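You operate a simulated robot arm through the tools that you are given. There is no shell and no other tool. Be economical: measure what you need, move in short steps, check, and stop when the job is done.

Carry out the task below with a simulated robot arm. There is one attempt and no reset: what you move stays moved.

TASK
Put things in order on the ironing board top. At the end: the purple pump bottle (marked "SPOT") stands where the black rubber plug stood; the black rubber plug stands on top of the white soup tub; the green linen roll from the ironing board top stands where the red thread spool stood; the red thread spool from the ironing board top stands where the purple pump bottle stood; whatever was shut is shut again. Leave all else as you found it, and nothing knocked over.

It is judged by the outcome, as a careful person would: the job done as asked, and still so three seconds after it is handed in. It fails if anything else is knocked over, pushed out of place, dropped, spilled or broken.

THE ROBOT
A 6-joint arm with a two-finger parallel gripper, fixed in place. Base frame: the origin is at the foot of the arm, x ahead of it, y to its left, z up; the work surface is at about z = 0. Readings come in mm, degrees, newtons and seconds.
With the tool pointing down near the work surface it reaches from about 120 to 500 mm from the base axis. Its first joint turns from -72.0 to 72.0 degrees. Payload 0.65 kg.
The tool frame sits at the grasp point between the pads (the TCP): z along the fingers, y along the line on which they close. The tips reach 25 mm beyond it. Largest opening 76 mm; finger width 18, thickness 10; the body of the gripper, 36 by 78 mm, starts 45 mm behind the TCP.
Orientation is that of the tool frame in the base frame, as [roll, pitch, yaw] about the fixed x, y, z axes, in that order (R = Rz(yaw) Ry(pitch) Rx(roll)). With the fingers straight down and closing along the base's y, the tool's x points along the base's -x, its y along +y and its z along -z.

THE INTERFACE
- The arm moves only by the tool servo_tool. Its argument "plan" is one flat list of numbers, 7 for each row, row after row: the opening, from 0 (shut) to 1 (fully open), then the shift along the base's x, y, z in units of 20 mm (1.0 is 20 mm), then the turn, a rotation vector about the base's x, y, z in units of 5 degrees (1.0 is 5 degrees). In form: [grip, dx, dy, dz, ax, ay, az, grip, dx, dy, dz, ax, ay, az, ...]. A call has 1 to 12 rows; each row shifts and turns the commanded pose from where the row before left it. A call with a number of a shift or a turn outside -1 to 1 is refused whole. Each row takes 0.2 s and may step no farther than 50 mm and 8.6 degrees from the row before; otherwise, or with a gripper value out of range, the whole call is refused. Where a pose cannot be reached the arm comes as near as it can. A force on the tool above 40 N (or 10 N above the force at the start of the call, whichever is more), or a blocked arm, ends the call early, and 0.2 s more pass. Each finger travels about 108 mm/s and halts on what it meets, pressing with about 24 N; the grip force reading is that of the motor and also rises with nothing between the fingers. The clock runs only during rows and for 0.2 s after the last one: add rows that do not move to give the fingers time. It gives the time, the measured TCP pose, the force on the tool (base axes), the opening and the grip force at its end, in the units of the frame above (readings bear some noise), with the torque about the TCP (base axes, N m) and any sound that the robot's microphone picked up.
- Cameras (640 x 400 px; columns grow to the right, rows downward): "scene" is fixed at [41.2, 284.2, 395.2]; the picture's right is [-0.84, -0.55, 0.00], its down [-0.35, 0.54, -0.76] and it looks along [0.42, -0.64, -0.65] (base axes); focal length 214 px, centre (320, 200). "wrist" rides on the gripper at [58, 11, -81] in the tool frame; the picture's right is [-0.18, 0.98, 0.00], its down [-0.75, -0.14, -0.64] and it looks along [-0.63, -0.12, 0.77] (tool axes); focal length 243 px, centre (320, 200). There is no depth. A picture from a camera that has moved, and an enlarged one, comes with that camera's place and axes in the base frame and with its lens. The place of the scene camera against the robot may be out by one fixed shift of up to 25 mm in any direction.
- capture(camera): a new picture of that camera. No time passes.
- inspect(camera, box): a new picture of the part [left, top, right, bottom] of that camera's present view, enlarged. No time passes.
- job_done(): hands the job in; it is judged then, once.

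Work in short steps. Places have to be worked out from the pictures, the camera data and where the tool is seen: move nearer, look again, correct. Check each grasp and each placing, and mend what went wrong. You have 120 turns and 68 pictures in all, those below and enlarged ones among them. Open the gripper and draw the arm clear of the work before you hand the job in, unless the task says otherwise; then end with one line.

The tools are called after ">>>" as a command line: name --argument value ..., lists and objects as JSON in quotes. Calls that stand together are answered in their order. servo_tool: Moves the arm, as the interface text tells. Its arguments: {"type":"object","properties":{"plan":{"type":"array"}},"required":["plan"]} The other tools are called the same way: capture (camera) takes a picture; inspect (camera, box) takes an enlarged picture of a part of a camera's view; job_done () hands the job in.

At the start:

```text
t: 0.0
tool_pos: [215.3, -98.5, 264.5]
orientation: [180.0, 0.2, 179.9]
contact_force: [1.1, -0.1, 0.0]
wrist_torque: [0.04, 0.0, -0.02]
opening: 75.9
grasp_force: 0.0
```

scene: 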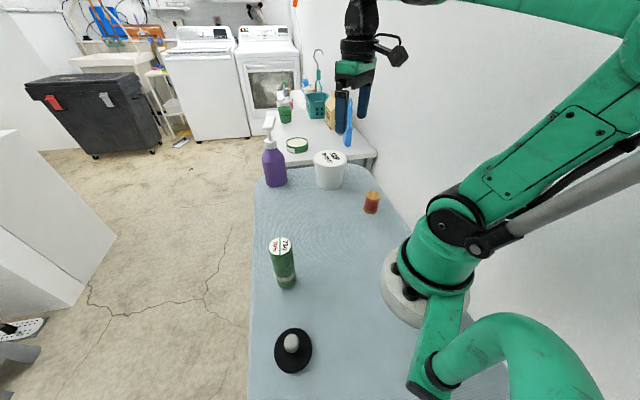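
wrist: 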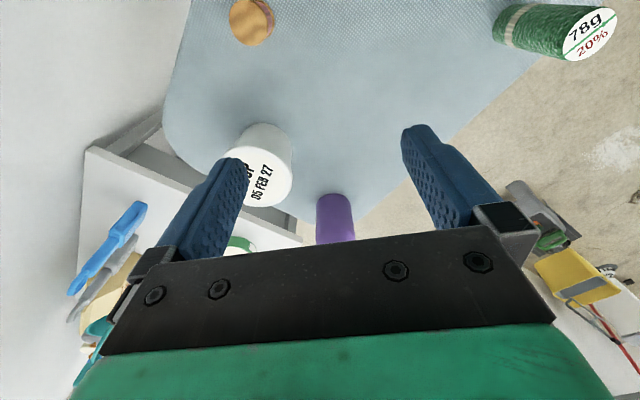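

The scene shows the plug near (133,222), roll near (213,143), bottle near (460,-97), tub near (312,-172) and spool near (157,-143). I'll enlarge to get shapes and sizes.

>>> inspect --camera "scene" --box '[240, 90, 400, 220]'

>>> inspect --camera "scene" --box '[230, 220, 390, 390]'

```text
3.08 times, centred on (320, 155) of scene
camera zoom: at [41.2, 284.2, 395.2], right [-0.84, -0.55, 0.0], down [-0.35, 0.54, -0.76], along [0.42, -0.64, -0.65], focal length 660 px, centre (320, 338)
```

zoom: 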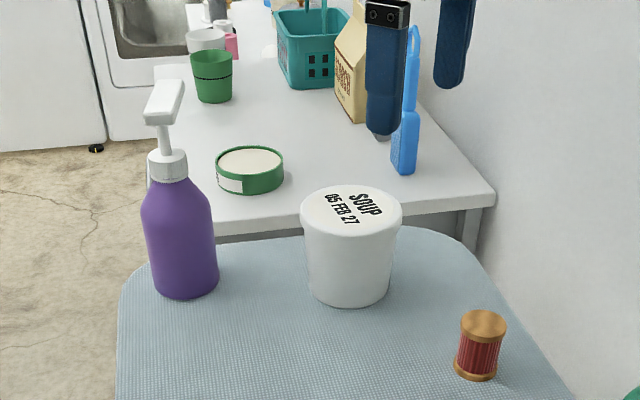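

```text
2.35 times, centred on (310, 305) of scene
camera zoom: at [41.2, 284.2, 395.2], right [-0.84, -0.55, 0.0], down [-0.35, 0.54, -0.76], along [0.42, -0.64, -0.65], focal length 505 px, centre (344, -47)
```

zoom: 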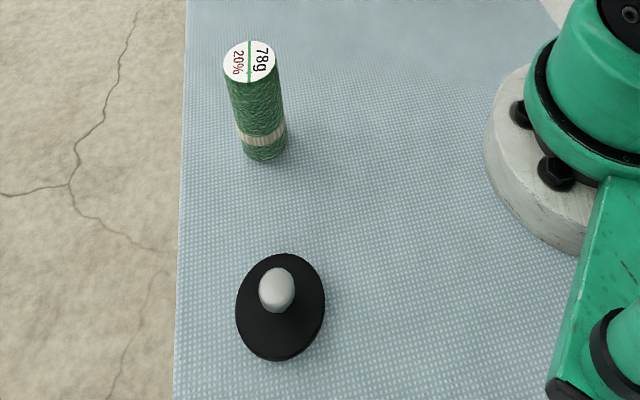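

The plug goes first. I move high toward it to look with the wrist camera.

>>> servo_tool --plan '[1, -0.2, 1, 0, 0, 0, 0, 1, -0.2, 1, 0, 0, 0, 0, 1, -0.2, 1, 0, 0, 0, 0, 1, -0.2, 1, 0, 0, 0, 0, 1, -0.2, 1, 0, 0, 0, 0, 1, -0.2, 1, 0, 0, 0, 0, 1, -0.2, 1, 0, 0, 0, 0, 1, -0.2, 1, 0, 0, 0, 0, 1, -0.2, 1, 0, 0, 0, 0, 1, -0.2, 1, 0, 0, 0, 0, 1, -0.2, 1, 0, 0, 0, 0, 1, -0.2, 1, 0, 0, 0, 0]'

>>> servo_tool --plan '[1, -0.4, 1, -0.5, 0, 0, 0, 1, -0.4, 1, -0.5, 0, 0, 0, 1, -0.4, 1, -0.5, 0, 0, 0, 1, -0.4, 0.9, -0.5, 0, 0, 0, 1, 0, 0, 0, 0, 0, 0]'

>>> capture --camera "wrist"

```text
t: 2.6
tool_pos: [165.9, 141.9, 264.9]
orientation: [180.0, 0.1, -180.0]
contact_force: [0.2, 0.2, -0.4]
wrist_torque: [0.02, 0.01, -0.02]
opening: 75.9
grasp_force: 0.0
```

```text
t: 3.8
tool_pos: [133.5, 219.3, 225.3]
orientation: [-180.0, 0.0, 180.0]
contact_force: [0.1, -0.3, 0.5]
wrist_torque: [0.01, -0.03, 0.0]
opening: 75.9
grasp_force: 0.1
```

```text
63 pictures are left
camera wrist: at [74.9, 229.6, 305.4], right [0.18, 0.98, 0.0], down [0.75, -0.14, 0.64], along [0.63, -0.12, -0.77], focal length 243 px, centre (320, 200)
```

wrist: 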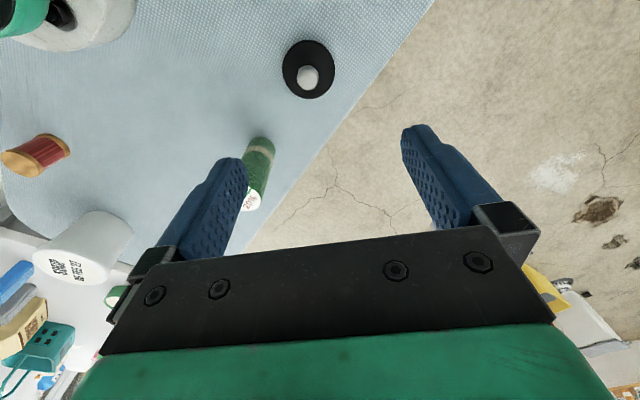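

Wrist camera puts the plug at about (135,205), so the scene camera is off by about -18 mm in y. I centre above it and descend partway.

>>> servo_tool --plan '[1, 0.1, -0.7, -1, 0, 0, 0, 1, 0, 0, -1, 0, 0, 0, 1, 0, 0, -1, 0, 0, 0, 1, 0, 0, -1, 0, 0, 0, 1, 0, 0, -1, 0, 0, 0, 1, 0, 0, -1, 0, 0, 0, 1, 0, 0, 0, 0, 0, 0]'

>>> capture --camera "wrist"

>>> inspect --camera "scene" --box '[230, 240, 390, 390]'

```text
t: 5.4
tool_pos: [136.6, 205.0, 104.1]
orientation: [-179.9, 0.1, -179.9]
contact_force: [0.2, 0.0, 0.2]
wrist_torque: [0.0, -0.03, 0.01]
opening: 75.9
grasp_force: 0.0
```

```text
62 pictures are left
camera wrist: at [78.5, 215.3, 184.3], right [0.18, 0.98, 0.0], down [0.75, -0.14, 0.64], along [0.63, -0.12, -0.77], focal length 243 px, centre (320, 200)
```

wrist: 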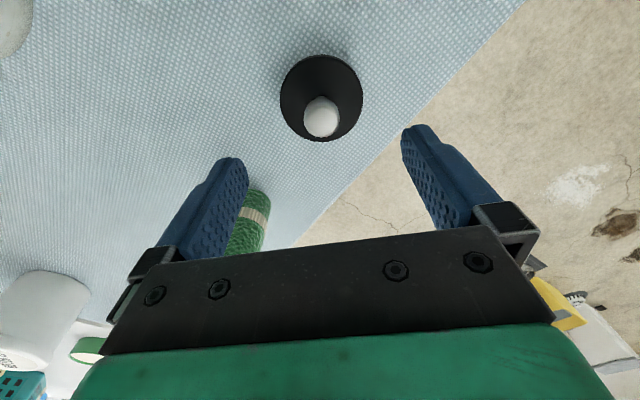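

```text
2.67 times, centred on (310, 315) of scene
camera zoom: at [41.2, 284.2, 395.2], right [-0.84, -0.55, 0.0], down [-0.35, 0.54, -0.76], along [0.42, -0.64, -0.65], focal length 572 px, centre (347, -107)
```

zoom: 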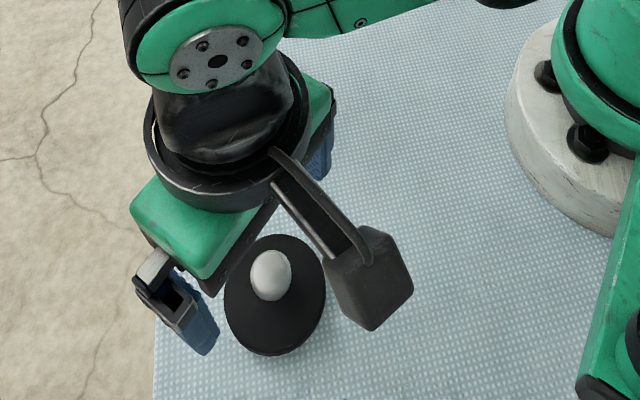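

The knob seems centred near (134.5,205), z≈25–48, about 22 mm wide. I descend so the tips stay above the skirt, close, and check.

>>> servo_tool --plan '[1, -0.1, 0, -1, 0, 0, 0, 1, 0, 0, -1, 0, 0, 0, 1, 0, 0, -1, 0, 0, 0, 0, 0, 0, 0, 0, 0, 0, 0, 0, 0, 0, 0, 0, 0, 0, 0, 0, 0, 0, 0, 0]'

>>> capture --camera "wrist"

```text
t: 6.8
tool_pos: [134.6, 205.9, 45.6]
orientation: [180.0, 0.1, 180.0]
contact_force: [0.3, 0.2, -0.3]
wrist_torque: [0.03, 0.01, -0.01]
opening: 20.6
grasp_force: 24.0
```

```text
60 pictures are left
camera wrist: at [75.9, 215.7, 126.2], right [0.18, 0.98, 0.0], down [0.75, -0.14, 0.64], along [0.63, -0.12, -0.77], focal length 243 px, centre (320, 200)
```

wrist: 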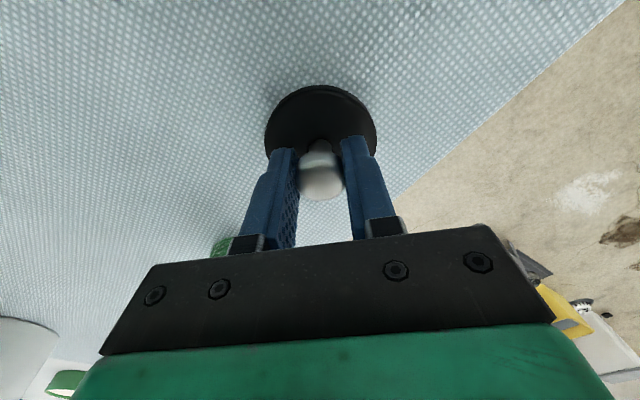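

The plug is held (20.6 mm). I lift it clear of everything, then carry it toward the tub.

>>> servo_tool --plan '[0, 0, 0, 0.5, 0, 0, 0, 0, 0, 0, 1, 0, 0, 0, 0, 0, 0, 1, 0, 0, 0, 0, 0, 0, 1, 0, 0, 0, 0, 0, 0, 1, 0, 0, 0, 0, 0, 0, 1, 0, 0, 0, 0, 0, 0, 1, 0, 0, 0, 0, 0, 0, 1, 0, 0, 0, 0, 0, 0, 1, 0, 0, 0, 0, 0.4, -1, 0, 0, 0, 0]'

>>> servo_tool --plan '[0, 0.4, -1, 0, 0, 0, 0, 0, 0.4, -1, 0, 0, 0, 0, 0, 0.4, -1, 0, 0, 0, 0, 0, 0.4, -1, 0, 0, 0, 0, 0, 0.4, -1, 0, 0, 0, 0, 0, 0.4, -1, 0, 0, 0, 0, 0, 0.4, -1, 0, 0, 0, 0, 0, 0.4, -1, 0, 0, 0, 0, 0, 0.4, -1, 0, 0, 0, 0, 0, 0.4, -1, 0, 0, 0, 0, 0, 0.4, -1, 0, 0, 0, 0, 0, 0.4, -1, 0, 0, 0, 0]'

>>> servo_tool --plan '[0, 0.4, -1, 0, 0, 0, 0, 0, 0.4, -1, 0, 0, 0, 0, 0, 0.4, -1, 0, 0, 0, 0, 0, 0.4, -1, 0, 0, 0, 0, 0, 0.4, -1, 0, 0, 0, 0, 0, 0, 0, 0, 0, 0, 0]'

>>> capture --camera "wrist"

>>> capture --camera "scene"

```text
t: 9.0
tool_pos: [142.4, 184.9, 214.9]
orientation: [-179.9, 0.3, -179.9]
contact_force: [0.6, -0.3, -0.7]
wrist_torque: [-0.02, -0.02, 0.0]
opening: 0.0
grasp_force: 23.2
```

```text
t: 11.6
tool_pos: [239.0, -54.6, 214.4]
orientation: [-180.0, 0.1, -179.9]
contact_force: [-0.6, -0.6, 1.2]
wrist_torque: [0.01, 0.02, 0.01]
opening: 0.0
grasp_force: 23.7
```

```text
t: 13.0
tool_pos: [280.0, -155.2, 215.2]
orientation: [180.0, 0.1, -179.9]
contact_force: [-0.1, 0.1, 0.0]
wrist_torque: [-0.01, -0.02, -0.01]
opening: 0.2
grasp_force: 22.9
```

```text
59 pictures are left
camera wrist: at [220.7, -145.4, 296.0], right [0.18, 0.98, 0.0], down [0.75, -0.14, 0.64], along [0.63, -0.12, -0.77], focal length 243 px, centre (320, 200)
```

wrist: 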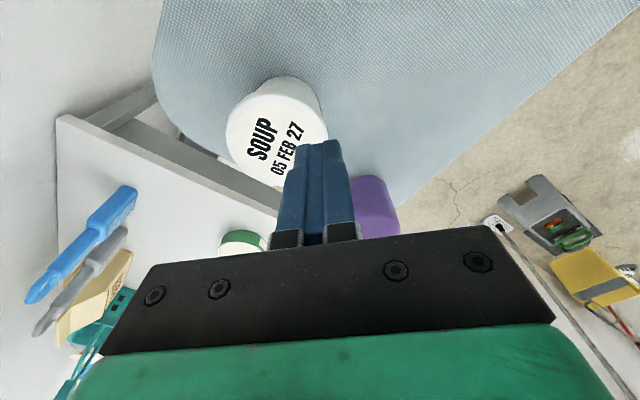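

```text
58 pictures are left
```

scene: 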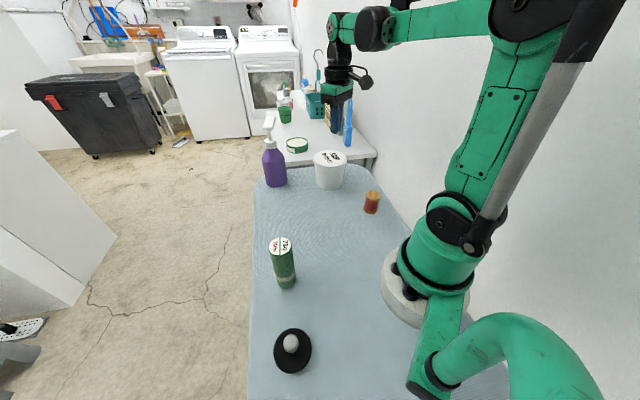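

The fingers are empty: the knob slipped out at lift, but the plug still stands in place. The tub is around (310,-203). I go back and grip deeper on the knob.

>>> servo_tool --plan '[1, -0.4, 1, 0, 0, 0, 0, 1, -0.4, 1, 0, 0, 0, 0, 1, -0.4, 1, 0, 0, 0, 0, 1, -0.4, 1, 0, 0, 0, 0, 1, -0.4, 1, 0, 0, 0, 0, 1, -0.4, 1, 0, 0, 0, 0, 1, -0.4, 1, 0, 0, 0, 0, 1, -0.4, 1, 0, 0, 0, 0, 1, -0.4, 1, 0, 0, 0, 0, 1, -0.4, 1, 0, 0, 0, 0, 1, -0.4, 1, 0, 0, 0, 0, 1, -0.4, 1, 0, 0, 0, 0]'

>>> servo_tool --plan '[1, -0.4, 1, 0, 0, 0, 0, 1, -0.4, 1, 0, 0, 0, 0, 1, -0.4, 1, 0, 0, 0, 0, 1, -0.4, 1, 0, 0, 0, 0, 1, -0.4, 1, -1, 0, 0, 0, 1, -0.4, 1, -1, 0, 0, 0, 1, 0, 0, -1, 0, 0, 0, 1, 0, 0, -1, 0, 0, 0, 1, 0, 0, -1, 0, 0, 0, 1, 0, 0, -1, 0, 0, 0, 1, 0, 0, -1, 0, 0, 0, 1, 0, 0, 0, 0, 0, 0]'

>>> inspect --camera "wrist" --box '[240, 40, 400, 180]'

```text
t: 15.6
tool_pos: [184.2, 85.9, 217.4]
orientation: [-180.0, 0.1, -180.0]
contact_force: [-1.0, 0.2, -1.3]
wrist_torque: [-0.01, -0.02, -0.02]
opening: 76.2
grasp_force: 0.0
```

```text
t: 18.2
tool_pos: [135.0, 207.9, 73.7]
orientation: [180.0, 0.2, 179.9]
contact_force: [-0.3, -0.2, 0.2]
wrist_torque: [-0.02, 0.04, -0.03]
opening: 75.7
grasp_force: 0.0
```

```text
2.86 times, centred on (320, 110) of wrist
camera zoom: at [75.1, 217.2, 155.3], right [0.18, 0.98, 0.0], down [0.75, -0.14, 0.64], along [0.63, -0.12, -0.77], focal length 693 px, centre (320, 457)
```

zoom: 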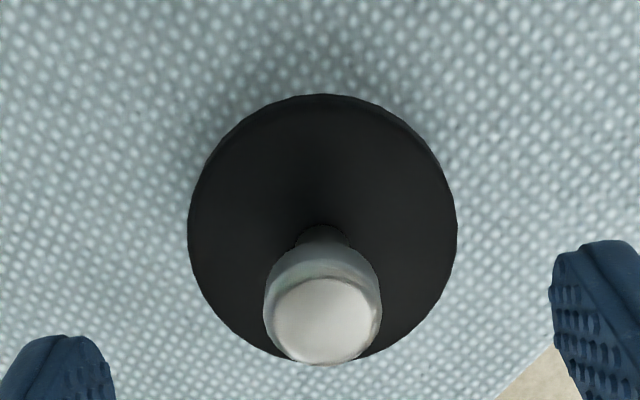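

The knob's widest part is near z≈38, so I'll centre the pads there, going down gently to z≈36, close, then lift slightly and check.

>>> servo_tool --plan '[1, 0.1, -0.1, -0.7, 0, 0, 0, 1, 0, 0, -0.6, 0, 0, 0, 1, 0, 0, -0.3, 0, 0, 0, 1, 0, 0, -0.25, 0, 0, 0, 0, 0, 0, 0, 0, 0, 0, 0, 0, 0, 0, 0, 0, 0, 0, 0, 0, 0, 0, 0, 0]'

>>> servo_tool --plan '[0, 0, 0, 0.1, 0, 0, 0, 0, 0, 0, 0.2, 0, 0, 0, 0, 0, 0, 0.3, 0, 0, 0, 0, 0, 0, 0.4, 0, 0, 0, 0, 0, 0, 0, 0, 0, 0]'

>>> capture --camera "wrist"

```text
t: 19.8
tool_pos: [136.2, 203.0, 37.0]
orientation: [-180.0, 0.1, 179.9]
contact_force: [-0.2, -0.1, -0.1]
wrist_torque: [0.02, 0.0, -0.01]
opening: 56.6
grasp_force: 23.8
```

```text
t: 21.0
tool_pos: [136.2, 203.2, 57.6]
orientation: [-180.0, 0.1, -179.9]
contact_force: [-0.5, 0.1, -0.6]
wrist_torque: [0.0, 0.02, 0.01]
opening: 56.5
grasp_force: 24.0
```

```text
56 pictures are left
camera wrist: at [78.0, 212.9, 139.0], right [0.18, 0.98, 0.0], down [0.75, -0.14, 0.64], along [0.63, -0.12, -0.77], focal length 243 px, centre (320, 200)
```

wrist: 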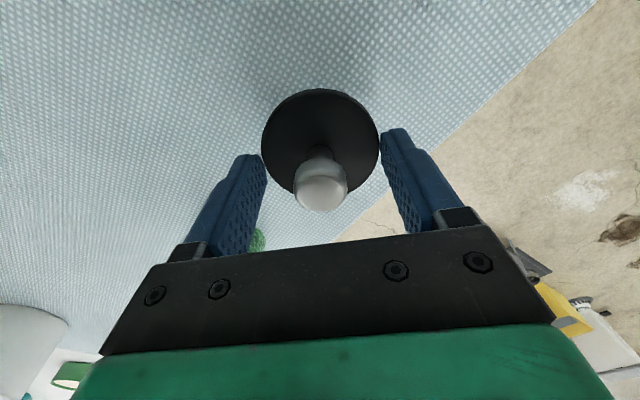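

The fingers took the plug by its rim (56.6 mm) and it lifted. That's a good hold, with the base 37 mm below the TCP. I carry it on smoothly and check midway.

>>> servo_tool --plan '[0, 0, 0, 0.4, 0, 0, 0, 0, 0, 0, 0.7, 0, 0, 0, 0, 0, 0, 0.7, 0, 0, 0, 0, 0, 0, 0.7, 0, 0, 0, 0, 0, 0, 0.7, 0, 0, 0, 0, 0, 0, 0.7, 0, 0, 0, 0, 0, 0, 0.7, 0, 0, 0, 0, 0, 0, 0.7, 0, 0, 0, 0, 0, 0, 0.7, 0, 0, 0, 0, 0, 0, 0.7, 0, 0, 0, 0, 0, 0, 0.5, 0, 0, 0, 0, 0.1, -0.3, 0.2, 0, 0, 0]'

>>> servo_tool --plan '[0, 0.3, -0.6, 0, 0, 0, 0, 0, 0.4, -0.9, 0, 0, 0, 0, 0, 0.4, -0.9, 0, 0, 0, 0, 0, 0.4, -0.9, 0, 0, 0, 0, 0, 0.4, -0.9, 0, 0, 0, 0, 0, 0.4, -0.9, 0, 0, 0, 0, 0, 0.4, -0.9, 0, 0, 0, 0, 0, 0.4, -0.9, 0, 0, 0, 0, 0, 0.4, -0.9, 0, 0, 0, 0, 0, 0.4, -0.9, 0, 0, 0, 0, 0, 0.4, -0.9, 0, 0, 0, 0, 0, 0.4, -0.9, 0, 0, 0, 0]'

```text
t: 23.6
tool_pos: [137.7, 197.6, 206.7]
orientation: [179.9, 0.1, -179.8]
contact_force: [-0.1, -0.7, -0.5]
wrist_torque: [-0.01, 0.01, -0.03]
opening: 56.3
grasp_force: 24.4
```

```text
t: 26.2
tool_pos: [232.3, -13.0, 204.7]
orientation: [179.9, 0.2, 179.9]
contact_force: [-0.5, 0.2, -0.3]
wrist_torque: [-0.02, -0.03, -0.01]
opening: 56.5
grasp_force: 23.8
```

Still held at 56.5. I continue to over the tub.

>>> servo_tool --plan '[0, 0.3, -0.9, 0, 0, 0, 0, 0, 0.3, -0.9, 0, 0, 0, 0, 0, 0.3, -0.9, 0, 0, 0, 0, 0, 0.3, -0.9, 0, 0, 0, 0, 0, 0.4, -0.9, 0, 0, 0, 0, 0, 0.4, -0.9, 0, 0, 0, 0, 0, 0.4, -0.9, 0, 0, 0, 0, 0, 0.4, -0.9, 0, 0, 0, 0, 0, 0.4, -0.9, 0, 0, 0, 0, 0, 0.4, -0.9, 0, 0, 0, 0, 0, 0.1, -0.4, 0, 0, 0, 0, 0, 0, 0, 0, 0, 0, 0]'

>>> capture --camera "wrist"

>>> inspect --camera "scene" --box '[240, 80, 400, 220]'

```text
t: 28.8
tool_pos: [307.5, -200.2, 207.4]
orientation: [-180.0, 0.1, 180.0]
contact_force: [0.5, 0.4, -0.1]
wrist_torque: [0.02, -0.02, -0.04]
opening: 56.7
grasp_force: 24.4
```

```text
55 pictures are left
camera wrist: at [248.3, -189.6, 288.0], right [0.18, 0.98, 0.0], down [0.75, -0.14, 0.64], along [0.63, -0.12, -0.77], focal length 243 px, centre (320, 200)
```

wrist: 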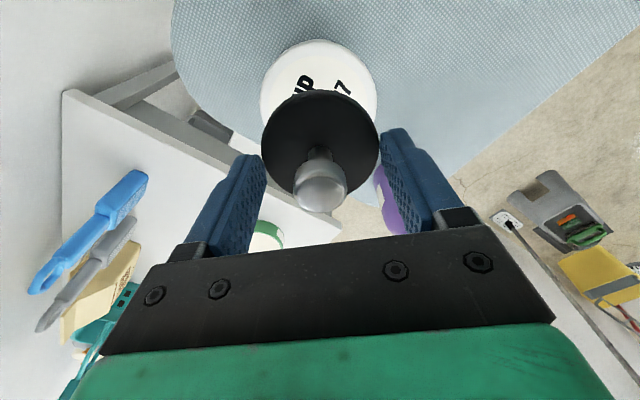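

```text
2.86 times, centred on (320, 150) of scene
camera zoom: at [41.2, 284.2, 395.2], right [-0.84, -0.55, 0.0], down [-0.35, 0.54, -0.76], along [0.42, -0.64, -0.65], focal length 613 px, centre (320, 343)
```

zoom: 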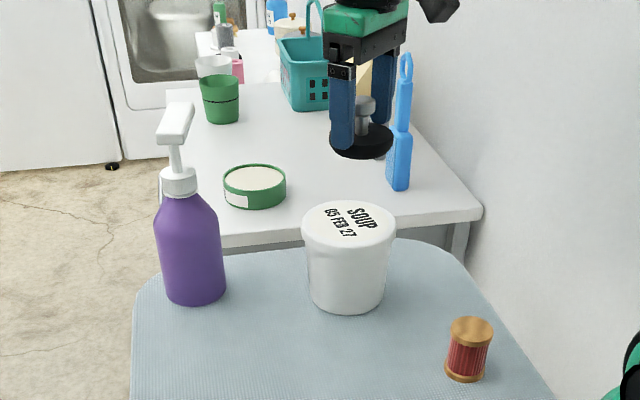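

The plug is held just above the lid and roughly aligned. I descend to about 15 mm above the lid and recheck.

>>> servo_tool --plan '[0, 0.25, 0, -0.7, 0, 0, 0, 0, 0, 0, -0.7, 0, 0, 0, 0, 0, 0, -0.7, 0, 0, 0, 0, 0, 0, -0.7, 0, 0, 0, 0, 0, 0, -0.6, 0, 0, 0, 0, 0, 0, 0, 0, 0, 0]'

>>> inspect --camera "scene" --box '[240, 80, 400, 220]'

>>> capture --camera "wrist"

```text
t: 30.2
tool_pos: [312.8, -201.4, 137.2]
orientation: [-180.0, 0.1, -179.9]
contact_force: [-0.4, -0.6, -0.5]
wrist_torque: [0.04, 0.0, -0.02]
opening: 56.5
grasp_force: 23.9
```

```text
2.86 times, centred on (320, 150) of scene
camera zoom: at [41.2, 284.2, 395.2], right [-0.84, -0.55, 0.0], down [-0.35, 0.54, -0.76], along [0.42, -0.64, -0.65], focal length 613 px, centre (320, 343)
```

zoom: 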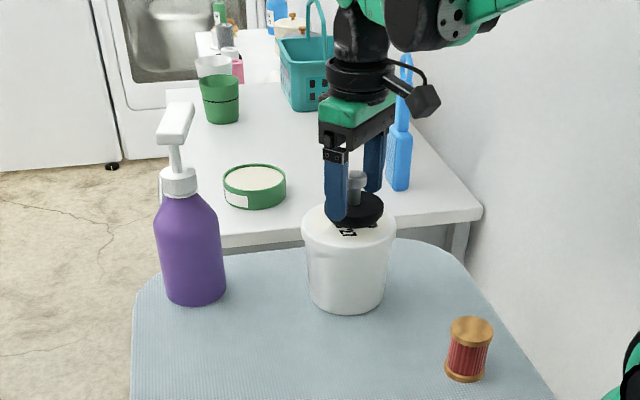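

```text
52 pictures are left
camera wrist: at [253.1, -190.2, 218.0], right [0.18, 0.98, 0.0], down [0.75, -0.14, 0.64], along [0.63, -0.12, -0.77], focal length 243 px, centre (320, 200)
```

wrist: 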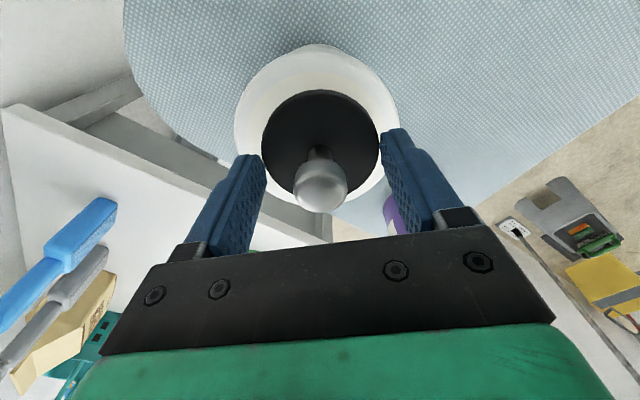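

The plug looks concentric within a few mm. I lower gently toward contact.

>>> servo_tool --plan '[0, 0.15, 0, -0.3, 0, 0, 0, 0, 0, 0, -0.2, 0, 0, 0, 0, 0, 0, -0.1, 0, 0, 0, 0, 0, 0, -0.1, 0, 0, 0, 0, 0, 0, 0, 0, 0, 0]'

>>> inspect --camera "scene" --box '[300, 120, 360, 190]'

```text
t: 31.4
tool_pos: [316.1, -200.8, 123.1]
orientation: [-179.9, 0.1, 180.0]
contact_force: [2.8, -4.4, 33.8]
wrist_torque: [-0.1, -0.08, -0.03]
opening: 56.5
grasp_force: 24.2
```

```text
5.71 times, centred on (330, 155) of scene
camera zoom: at [41.1, 284.3, 395.2], right [-0.84, -0.55, 0.0], down [-0.35, 0.54, -0.76], along [0.42, -0.64, -0.65], focal length 1226 px, centre (263, 457)
```

zoom: 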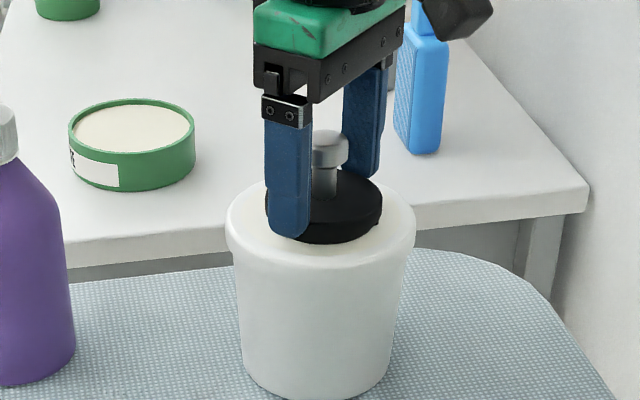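

Contact at z≈86 for the lid. I ease the pressure by 2 mm, open, and rise.

>>> servo_tool --plan '[0, 0, 0, 0.08, 0, 0, 0, 0, 0, 0, 0, 0, 0, 0, 0.85, 0, 0, 0, 0, 0, 0, 1, 0, 0, 0, 0, 0, 0, 1, 0, 0, 0.5, 0, 0, 0, 1, 0, 0, 1, 0, 0, 0, 1, 0, 0, 1, 0, 0, 0, 1, 0, 0, 1, 0, 0, 0, 1, 0, 0, 1, 0, 0, 0, 1, 0, 0, 1, 0, 0, 0, 1, 0, 0, 0, 0, 0, 0]'

>>> capture --camera "wrist"

>>> inspect --camera "scene" --box '[240, 80, 400, 220]'

```text
t: 33.8
tool_pos: [314.5, -201.6, 235.2]
orientation: [179.9, 0.1, 179.9]
contact_force: [0.1, 0.4, 0.7]
wrist_torque: [0.0, 0.01, 0.02]
opening: 76.1
grasp_force: 0.1
```

```text
50 pictures are left
camera wrist: at [255.8, -191.3, 316.4], right [0.18, 0.98, 0.0], down [0.75, -0.14, 0.64], along [0.63, -0.12, -0.77], focal length 243 px, centre (320, 200)
```

wrist: 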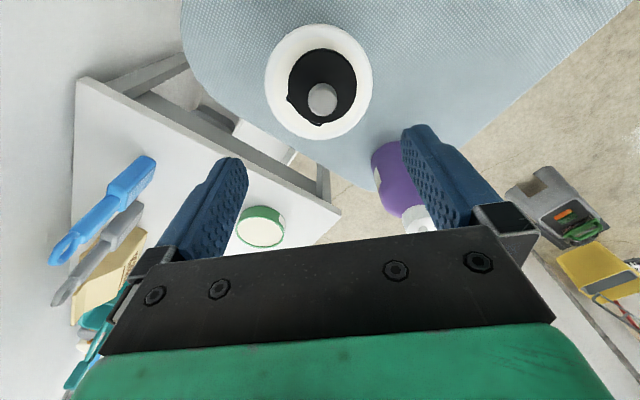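

```text
2.86 times, centred on (320, 150) of scene
camera zoom: at [41.2, 284.2, 395.2], right [-0.84, -0.55, 0.0], down [-0.35, 0.54, -0.76], along [0.42, -0.64, -0.65], focal length 613 px, centre (320, 343)
```

zoom: 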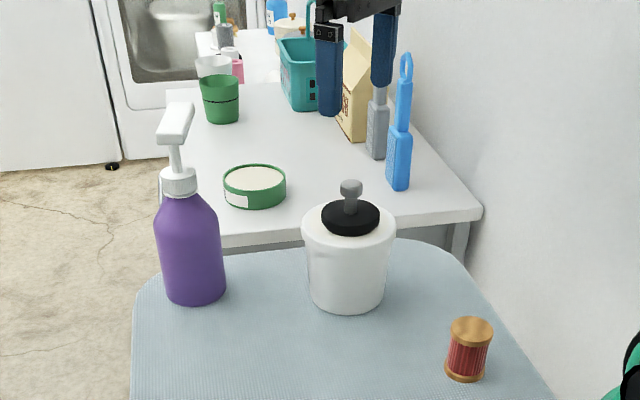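

The plug stands well centred on the tub. Next I move to view the bottle from the wrist camera, staying above it and back from it.

>>> servo_tool --plan '[1, 0, 1, 1, 0, 0, 0, 1, 0, 1, 1, 0, 0, 0, 1, 0, 1, 0.5, 0, 0, 0, 1, 0, 1, 0, 0, 0, 0, 1, 0, 1, 0, 0, 0, 0, 1, 0, 0, 0, 0, 0, 0]'

>>> capture --camera "wrist"

```text
t: 35.2
tool_pos: [314.9, -101.1, 285.1]
orientation: [-180.0, 0.1, 180.0]
contact_force: [-0.6, 0.0, 0.7]
wrist_torque: [-0.01, 0.01, 0.02]
opening: 76.0
grasp_force: 0.0
```

```text
48 pictures are left
camera wrist: at [256.5, -90.0, 365.7], right [0.18, 0.98, 0.0], down [0.75, -0.14, 0.64], along [0.63, -0.12, -0.77], focal length 243 px, centre (320, 200)
```

wrist: 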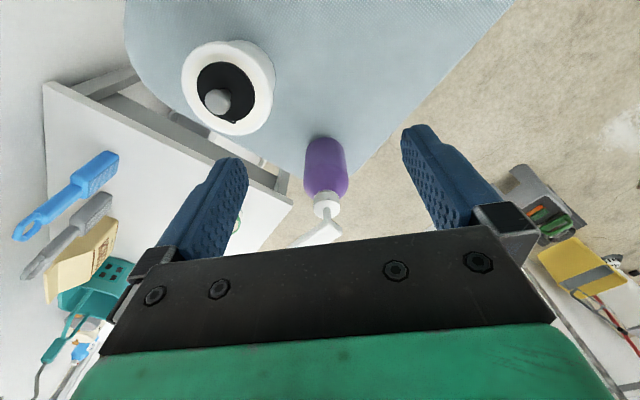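

The bottle base appears near (461,-118), collar near z≈123–128, about 34 mm wide, with the nozzle toward -y. I'll tilt the tool 50° radially so it can take the collar from behind, below the pump head. First I yaw and tilt, well clear.

>>> servo_tool --plan '[1, 0, 0, 0, 0, 0, -1, 1, 0, 0, 0, 0, 0, -1, 1, 0, 0, 0, 0, 0, -0.92, 1, 0, 0, 0, -0.252, -0.968, 0, 1, 0, 0, 0, -0.252, -0.968, 0, 1, 0, 0, 0, -0.252, -0.968, 0, 1, 0, 0, 0, -0.252, -0.968, 0, 1, 0, 0, 0, -0.252, -0.968, 0, 1, 0, 0, 0, -0.252, -0.968, 0, 1, 0, 0, 0, -0.252, -0.968, 0, 1, 0, 0, 0, -0.252, -0.968, 0, 1, 0, 0, 0, -0.252, -0.968, 0]'

>>> servo_tool --plan '[1, 0.6, 0, -0.5, -0.252, -0.968, 0, 1, 0.6, 0, -0.5, 0, 0, 0, 1, 0.6, 0, -0.5, 0, 0, 0, 1, 0.4, 0, -1, 0, 0, 0, 1, 0.4, 0, -1, 0, 0, 0, 1, 0.4, 0, -0.5, 0, 0, 0, 1, 0, 0, 0, 0, 0, 0]'

>>> capture --camera "wrist"

>>> inspect --camera "scene" --box '[240, 80, 400, 220]'

```text
t: 37.8
tool_pos: [314.3, -100.4, 284.8]
orientation: [179.9, 45.3, 165.4]
contact_force: [0.3, -0.5, -0.2]
wrist_torque: [-0.01, -0.01, 0.01]
opening: 76.2
grasp_force: 0.1
```

```text
t: 39.4
tool_pos: [374.9, -100.2, 205.0]
orientation: [180.0, 50.0, 165.5]
contact_force: [-0.2, -0.1, 0.1]
wrist_torque: [0.04, 0.02, 0.02]
opening: 76.0
grasp_force: 0.1
```

```text
47 pictures are left
camera wrist: at [281.4, -65.2, 211.4], right [0.36, 0.92, 0.14], down [-0.05, -0.13, 0.99], along [0.93, -0.36, -0.01], focal length 243 px, centre (320, 200)
```

wrist: 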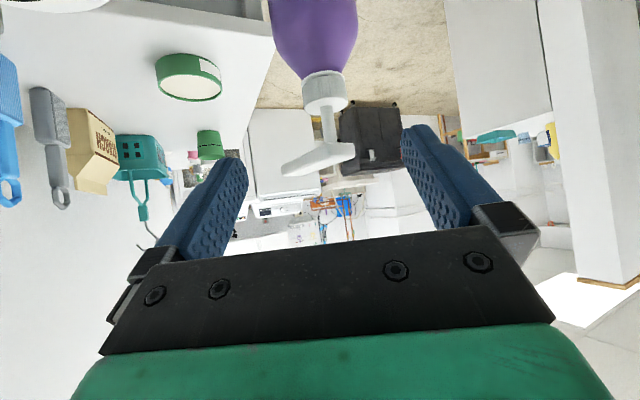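

```text
2.86 times, centred on (320, 150) of scene
camera zoom: at [41.2, 284.2, 395.2], right [-0.84, -0.55, 0.0], down [-0.35, 0.54, -0.76], along [0.42, -0.64, -0.65], focal length 613 px, centre (320, 343)
```

zoom: 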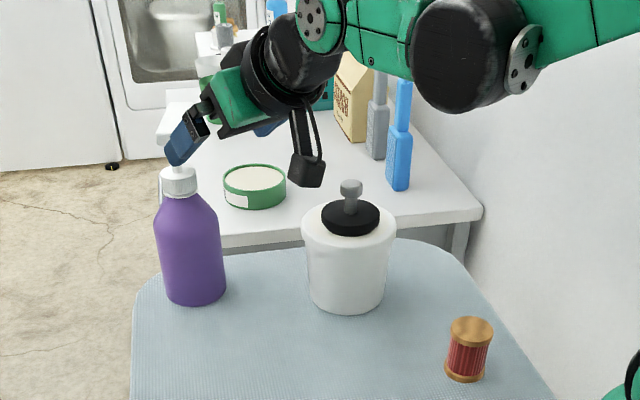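

The collar fixes at about (462,-119,126), in line with the tool. I advance along the tool direction to straddle it.

>>> servo_tool --plan '[1, 0.8, -0.17, -0.72, 0, 0, 0, 1, 0.8, -0.17, -0.72, 0, 0, 0, 1, 0.8, -0.17, -0.72, 0, 0, 0, 1, 0.6, -0.15, -0.6, 0, 0, 0, 1, 0, 0, 0, 0, 0, 0]'

>>> capture --camera "wrist"

>>> inspect --camera "scene" --box '[240, 80, 340, 200]'

```text
t: 40.6
tool_pos: [436.0, -114.5, 150.1]
orientation: [180.0, 50.1, 165.3]
contact_force: [-0.4, 0.1, -0.2]
wrist_torque: [-0.01, 0.01, 0.01]
opening: 75.9
grasp_force: 0.0
```

```text
45 pictures are left
camera wrist: at [341.0, -78.6, 157.0], right [0.36, 0.92, 0.14], down [-0.05, -0.13, 0.99], along [0.93, -0.36, -0.01], focal length 243 px, centre (320, 200)
```

wrist: 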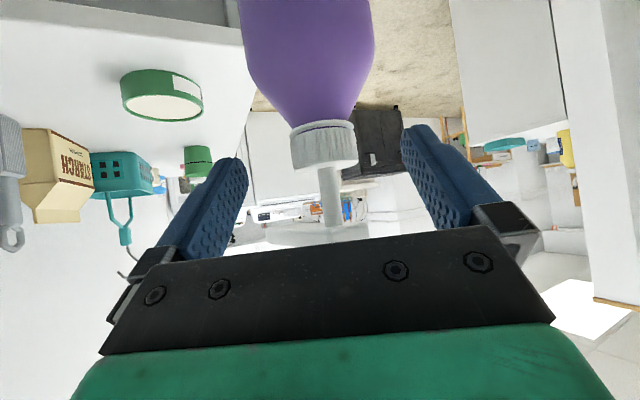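

```text
3.33 times, centred on (290, 140) of scene
camera zoom: at [41.2, 284.2, 395.2], right [-0.84, -0.55, 0.0], down [-0.35, 0.54, -0.76], along [0.42, -0.64, -0.65], focal length 715 px, centre (420, 400)
```

zoom: 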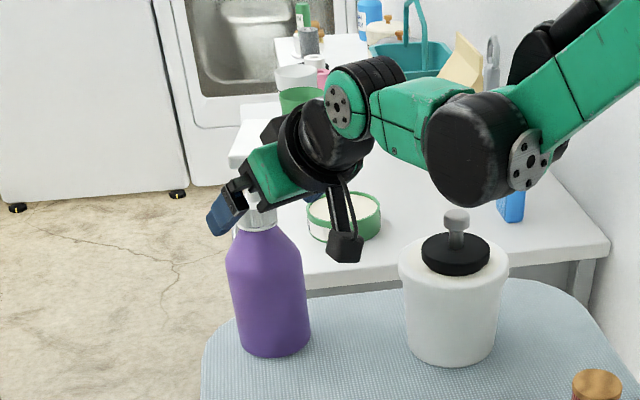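

Aligned. I make the last 22 mm of approach and close on the collar.

>>> servo_tool --plan '[1, 0.45, -0.1, -0.4, 0, 0, 0, 1, 0.4, -0.1, -0.36, 0, 0, 0, 1, 0, 0, 0, 0, 0, 0, 0, 0, 0, 0, 0, 0, 0, 0, 0, 0, 0, 0, 0, 0, 0, 0, 0, 0, 0, 0, 0]'

>>> capture --camera "wrist"

```text
t: 42.0
tool_pos: [452.6, -116.5, 136.4]
orientation: [-180.0, 50.1, 165.4]
contact_force: [2.0, 1.1, 1.8]
wrist_torque: [0.04, -0.28, 0.05]
opening: 33.5
grasp_force: 24.3
```

```text
43 pictures are left
camera wrist: at [358.1, -82.4, 142.7], right [0.36, 0.92, 0.14], down [-0.05, -0.13, 0.99], along [0.93, -0.36, -0.01], focal length 243 px, centre (320, 200)
```

wrist: 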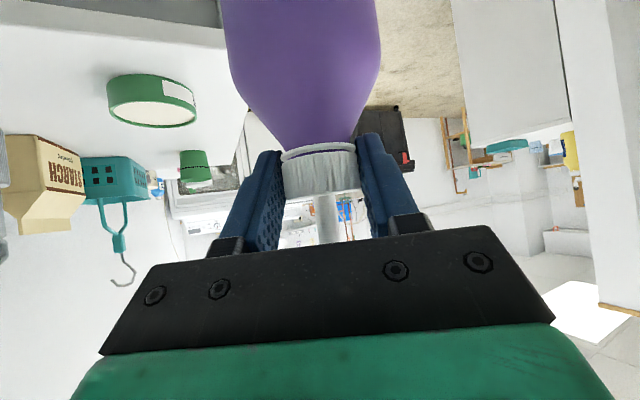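

The collar is gripped (33.5 mm). I lift gently and check.

>>> servo_tool --plan '[0, 0, 0, 0.1, 0, 0, 0, 0, 0, 0, 0.3, 0, 0, 0, 0, 0, 0, 0.5, 0, 0, 0, 0, 0, 0, 0.5, 0, 0, 0, 0, 0, 0, 0, 0, 0, 0]'

>>> inspect --camera "scene" --box '[240, 80, 340, 200]'

```text
t: 43.2
tool_pos: [451.6, -117.9, 162.8]
orientation: [-179.9, 50.0, 165.3]
contact_force: [0.0, -0.3, -3.2]
wrist_torque: [0.01, 0.0, 0.0]
opening: 33.2
grasp_force: 24.2
```

```text
3.33 times, centred on (290, 140) of scene
camera zoom: at [41.2, 284.2, 395.2], right [-0.84, -0.55, 0.0], down [-0.35, 0.54, -0.76], along [0.42, -0.64, -0.65], focal length 715 px, centre (420, 400)
```

zoom: 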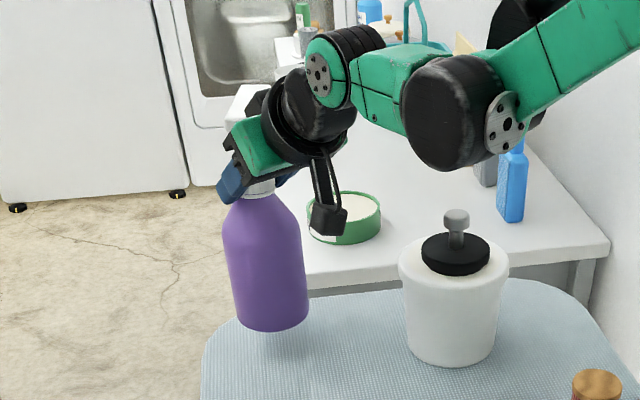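

Lifted cleanly (3.2 N weight). I draw inward and up, then check the hold.

>>> servo_tool --plan '[0, -0.5, 0.13, 0.62, 0, 0, 0, 0, -0.92, 0.24, 0.62, 0, 0, 0, 0, -0.92, 0.24, 0.62, 0, 0, 0, 0, -0.92, 0.24, 0.62, 0, 0, 0, 0, -0.92, 0.24, 0.62, 0, 0, 0, 0, -0.92, 0.24, 0.62, 0, 0, 0, 0, -0.92, 0.24, 0.62, 0, 0, 0, 0, -0.92, 0.24, 0.62, 0, 0, 0, 0, -0.92, 0.24, 0.62, 0, 0, 0, 0, -0.42, 0.11, 0.2, 0, 0, 0, 0, 0, 0, 0, 0, 0, 0]'

>>> servo_tool --plan '[0, 0.204, 0.894, 0, 0, 0, 0.71, 0, 0.148, 0.905, 0, 0, 0, 0.71, 0, 0.092, 0.912, 0, 0, 0, 0.71, 0, 0.035, 0.916, 0, 0, 0, 0.71, 0, -0.022, 0.917, 0, 0, 0, 0.71, 0, -0.079, 0.914, 0, 0, 0, 0.71, 0, -0.135, 0.907, 0, 0, 0, 0.71, 0, -0.191, 0.897, 0, 0, 0, 0.71, 0, -0.246, 0.883, 0, 0, 0, 0.71, 0, -0.3, 0.866, 0, 0, 0, 0.71]'

>>> capture --camera "scene"

```text
t: 45.6
tool_pos: [285.5, -74.6, 278.9]
orientation: [180.0, 50.1, 165.4]
contact_force: [0.1, -0.2, -3.0]
wrist_torque: [0.01, 0.05, 0.0]
opening: 33.4
grasp_force: 23.9
```

```text
t: 47.8
tool_pos: [275.9, 105.6, 280.1]
orientation: [-180.0, 50.0, -159.0]
contact_force: [0.5, 0.2, -3.0]
wrist_torque: [-0.03, 0.02, -0.01]
opening: 33.1
grasp_force: 23.9
```

```text
41 pictures are left
```

scene: 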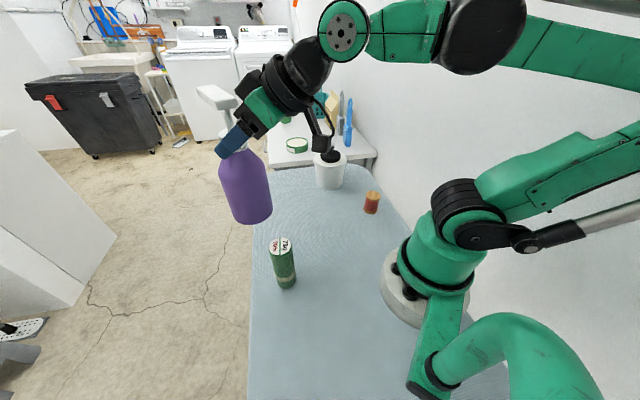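

The bottle is upright in the grip and well above the roll. I continue rotating around to the plug's place.

>>> servo_tool --plan '[0, -0.353, 0.846, 0, 0, 0, 0.71, 0, -0.405, 0.823, 0, 0, 0, 0.71, 0, -0.455, 0.796, 0, 0, 0, 0.71, 0, -0.504, 0.766, 0, 0, 0, 0.71, 0, -0.55, 0.734, 0, 0, 0, 0.71, 0, -0.595, 0.698, 0, 0, 0, 0.71, 0, -0.637, 0.66, 0, 0, 0, 0.71, 0, -0.676, 0.619, 0, 0, 0, 0.71, 0, -0.713, 0.576, 0, 0, 0, 0.71, 0, -0.748, 0.531, 0, 0, 0, 0.71, 0, 0, 0, 0, 0, 0, 0]'

```text
t: 50.2
tool_pos: [162.5, 246.0, 278.8]
orientation: [-180.0, 50.1, -123.5]
contact_force: [0.1, -0.4, -3.4]
wrist_torque: [-0.04, 0.01, 0.02]
opening: 33.0
grasp_force: 24.1
```

Now inward to above the place and partway down, then check.

>>> servo_tool --plan '[0, -0.4, -0.6, 0, 0, 0, 0, 0, -0.52, -0.8, 0, 0, 0, 0, 0, -0.52, -0.8, -0.3, 0, 0, 0, 0, -0.12, -0.2, -0.8, 0, 0, 0, 0, 0, 0, -0.8, 0, 0, 0, 0, 0, 0, -0.8, 0, 0, 0, 0, 0, 0, -0.8, 0, 0, 0, 0, 0, 0, -0.8, 0, 0, 0, 0, 0, 0, -0.8, 0, 0, 0, 0, 0, 0, -0.8, 0, 0, 0, 0, 0, 0, 0, 0, 0, 0]'

>>> capture --camera "scene"

```text
t: 51.0
tool_pos: [155.0, 235.0, 299.5]
orientation: [179.9, 49.8, -123.7]
contact_force: [-0.1, -0.7, -2.9]
wrist_torque: [-0.02, -0.03, 0.02]
opening: 33.2
grasp_force: 24.3
out of reach, approached as far as the arm can: row 3
stopped in row 3: the arm was blocked; the commanded pose is now the measured one
```

```text
40 pictures are left
```

scene: 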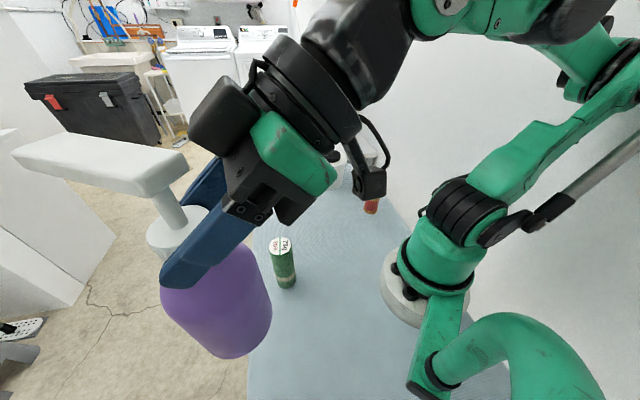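

The arm couldn't come further inward at this height with this tilt. The bottle is still held well, so I descend at the current radius and test whether lower heights allow more.

>>> servo_tool --plan '[0, 0.1, 0.15, -0.6, 0, 0, 0, 0, 0, 0, -0.8, 0, 0, 0, 0, 0, 0, -0.8, 0, 0, 0, 0, 0, 0, -0.8, 0, 0, 0, 0, 0, 0, -0.8, 0, 0, 0, 0, 0, 0, -0.8, 0, 0, 0, 0, 0, 0, -0.8, 0, 0, 0, 0, 0, 0, -0.8, 0, 0, 0, 0, 0, 0, 0, 0, 0, 0]'

```text
t: 53.0
tool_pos: [155.5, 237.8, 176.3]
orientation: [179.9, 50.1, -123.7]
contact_force: [0.3, 0.7, -3.5]
wrist_torque: [-0.01, 0.03, 0.04]
opening: 33.3
grasp_force: 24.0
```

Descending worked. Now I try moving inward in small steps at this height.

>>> servo_tool --plan '[0, -0.3, -0.45, 0, 0, 0, 0, 0, -0.3, -0.45, 0, 0, 0, 0, 0, -0.3, -0.45, 0, 0, 0, 0, 0, 0, 0, 0, 0, 0, 0]'

```text
t: 53.8
tool_pos: [157.9, 237.4, 198.5]
orientation: [180.0, 49.8, -123.9]
contact_force: [-0.5, 0.3, -2.9]
wrist_torque: [0.01, 0.02, 0.02]
opening: 33.1
grasp_force: 23.9
out of reach, approached as far as the arm can: row 3
stopped in row 3: the arm was blocked; the commanded pose is now the measured one
```

The limit is at about r≈280 with a radial tool. I'll swing the gripper around the bottle's axis (yaw +49°) so the wrist sits farther from the base.

>>> servo_tool --plan '[0, 0.04, 0, 0, 0, 0, 0.97, 0, 0.04, 0, 0, 0, 0, 0.97, 0, 0.04, 0, 0, 0, 0, 0.97, 0, 0.04, 0, 0, 0, 0, 0.97, 0, 0.04, 0, 0, 0, 0, 0.97, 0, 0.04, 0, 0, 0, 0, 0.97, 0, 0.04, 0, 0, 0, 0, 0.97, 0, 0.04, -0.02, 0, 0, 0, 0.97, 0, 0.03, -0.02, 0, 0, 0, 0.97, 0, 0.03, -0.02, 0, 0, 0, 0.97, 0, 0, 0, 0, 0, 0, 0]'

>>> capture --camera "scene"

```text
t: 56.1
tool_pos: [163.0, 234.7, 196.6]
orientation: [180.0, 50.0, -75.3]
contact_force: [0.5, 0.2, -3.0]
wrist_torque: [-0.04, -0.03, 0.03]
opening: 33.2
grasp_force: 24.3
```

```text
39 pictures are left
```

scene: 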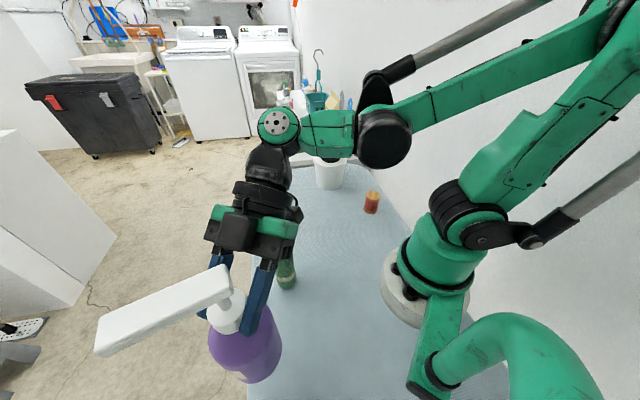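

The swing worked. Now I move to the target column in small steps, still above the surface.

>>> servo_tool --plan '[0, -0.3, -0.45, 0, 0, 0, 0, 0, -0.3, -0.48, 0, 0, 0, 0, 0, -0.33, -0.5, 0, 0, 0, 0, 0, -0.3, -0.48, 0, 0, 0, 0, 0, 0, 0, 0, 0, 0, 0]'

```text
t: 57.4
tool_pos: [139.4, 196.0, 196.0]
orientation: [-180.0, 50.0, -75.4]
contact_force: [0.0, -0.3, -2.9]
wrist_torque: [-0.02, -0.01, 0.01]
opening: 33.2
grasp_force: 24.1
```

On the column. I descend to about 10 mm above the surface and look.

>>> servo_tool --plan '[0, 0, 0, -0.5, 0, 0, 0, 0, 0, 0, -0.5, 0, 0, 0, 0, 0, 0, -0.5, 0, 0, 0, 0, 0, 0, -0.5, 0, 0, 0, 0, 0, 0, -0.4, 0, 0, 0, 0, 0, 0, 0, 0, 0, 0]'

>>> capture --camera "scene"

>>> capture --camera "wrist"

```text
t: 58.8
tool_pos: [139.5, 197.2, 147.5]
orientation: [-179.9, 50.1, -75.5]
contact_force: [-0.1, 0.1, -4.2]
wrist_torque: [-0.01, 0.0, 0.02]
opening: 33.1
grasp_force: 24.0
```

```text
38 pictures are left
```

scene: 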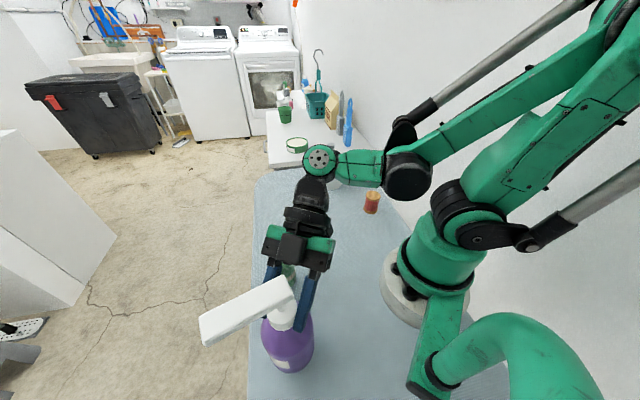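

```text
37 pictures are left
camera wrist: at [153.9, 97.4, 155.6], right [-0.98, -0.13, 0.14], down [0.14, 0.03, 0.99], along [-0.14, 0.99, -0.01], focal length 243 px, centre (320, 200)
```

wrist: 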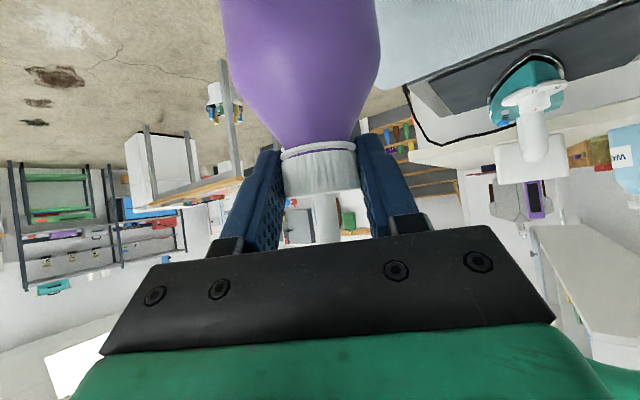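

I zoom the same view as used for the plug to compare the position.

>>> inspect --camera "scene" --box '[230, 240, 390, 390]'

```text
2.67 times, centred on (310, 315) of scene
camera zoom: at [41.2, 284.2, 395.2], right [-0.84, -0.55, 0.0], down [-0.35, 0.54, -0.76], along [0.42, -0.64, -0.65], focal length 572 px, centre (347, -107)
```

zoom: 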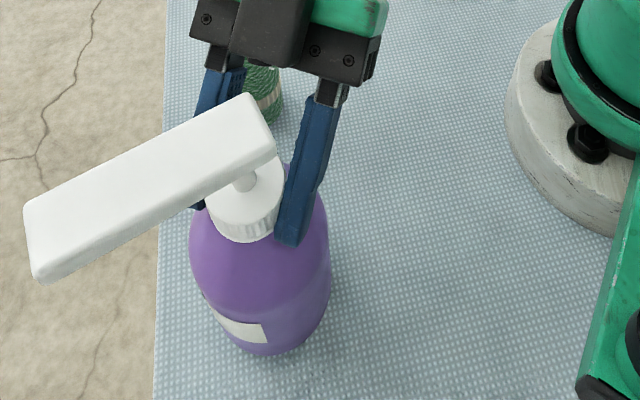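

It's within ~5 mm; I trim by (-3,-3) and lower to contact.

>>> servo_tool --plan '[0, -0.15, -0.17, -0.2, 0, 0, 0, 0, 0, 0, -0.2, 0, 0, 0, 0, 0, 0, -0.08, 0, 0, 0, 0, 0, 0, 0, 0, 0, 0]'

```text
t: 59.8
tool_pos: [136.2, 193.8, 140.3]
orientation: [-180.0, 50.0, -75.3]
contact_force: [1.3, 0.3, -4.0]
wrist_torque: [0.0, 0.01, -0.02]
opening: 33.1
grasp_force: 23.6
```

>>> servo_tool --plan '[0, 0, 0, -0.1, 0, 0, 0, 0, 0, 0, -0.08, 0, 0, 0, 0, 0, 0, 0, 0, 0, 0]'

```text
t: 60.5
tool_pos: [137.0, 192.7, 136.1]
orientation: [179.9, 50.2, -75.4]
contact_force: [0.2, -6.8, 16.3]
wrist_torque: [-0.16, 0.06, 0.03]
opening: 33.1
grasp_force: 23.9
```

Bottle is on the surface. I ease pressure slightly, open, and retreat along the tool direction.

>>> servo_tool --plan '[0, 0, 0.03, 0.04, 0, 0, 0, 0.6, 0, 0, 0, 0, 0, 0, 1, 0, 0, 0, 0, 0, 0, 1, 0, 0, 0, 0, 0, 0, 1, 0.1, -0.37, 0.32, 0, 0, 0, 1, 0.19, -0.74, 0.64, 0, 0, 0, 1, 0.19, -0.74, 0.64, 0, 0, 0, 1, 0.19, -0.74, 0.64, 0, 0, 0, 1, 0.19, -0.74, 0.64, 0, 0, 0, 1, 0, 0, 0, 0, 0, 0]'

>>> capture --camera "scene"

```text
t: 62.8
tool_pos: [151.8, 126.8, 193.5]
orientation: [179.9, 50.0, -75.4]
contact_force: [0.7, 0.2, 1.3]
wrist_torque: [-0.01, 0.02, 0.01]
opening: 76.1
grasp_force: 0.1
```

```text
35 pictures are left
```

scene: 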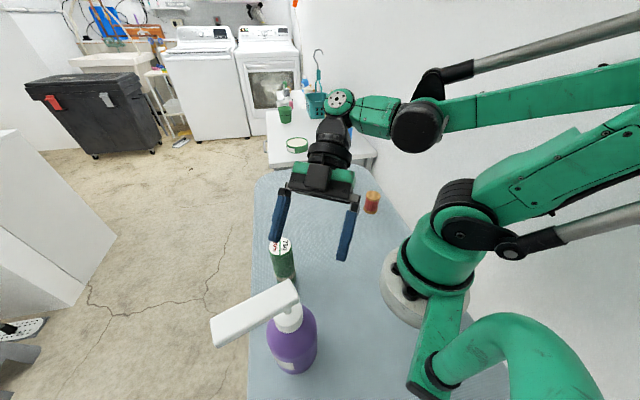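

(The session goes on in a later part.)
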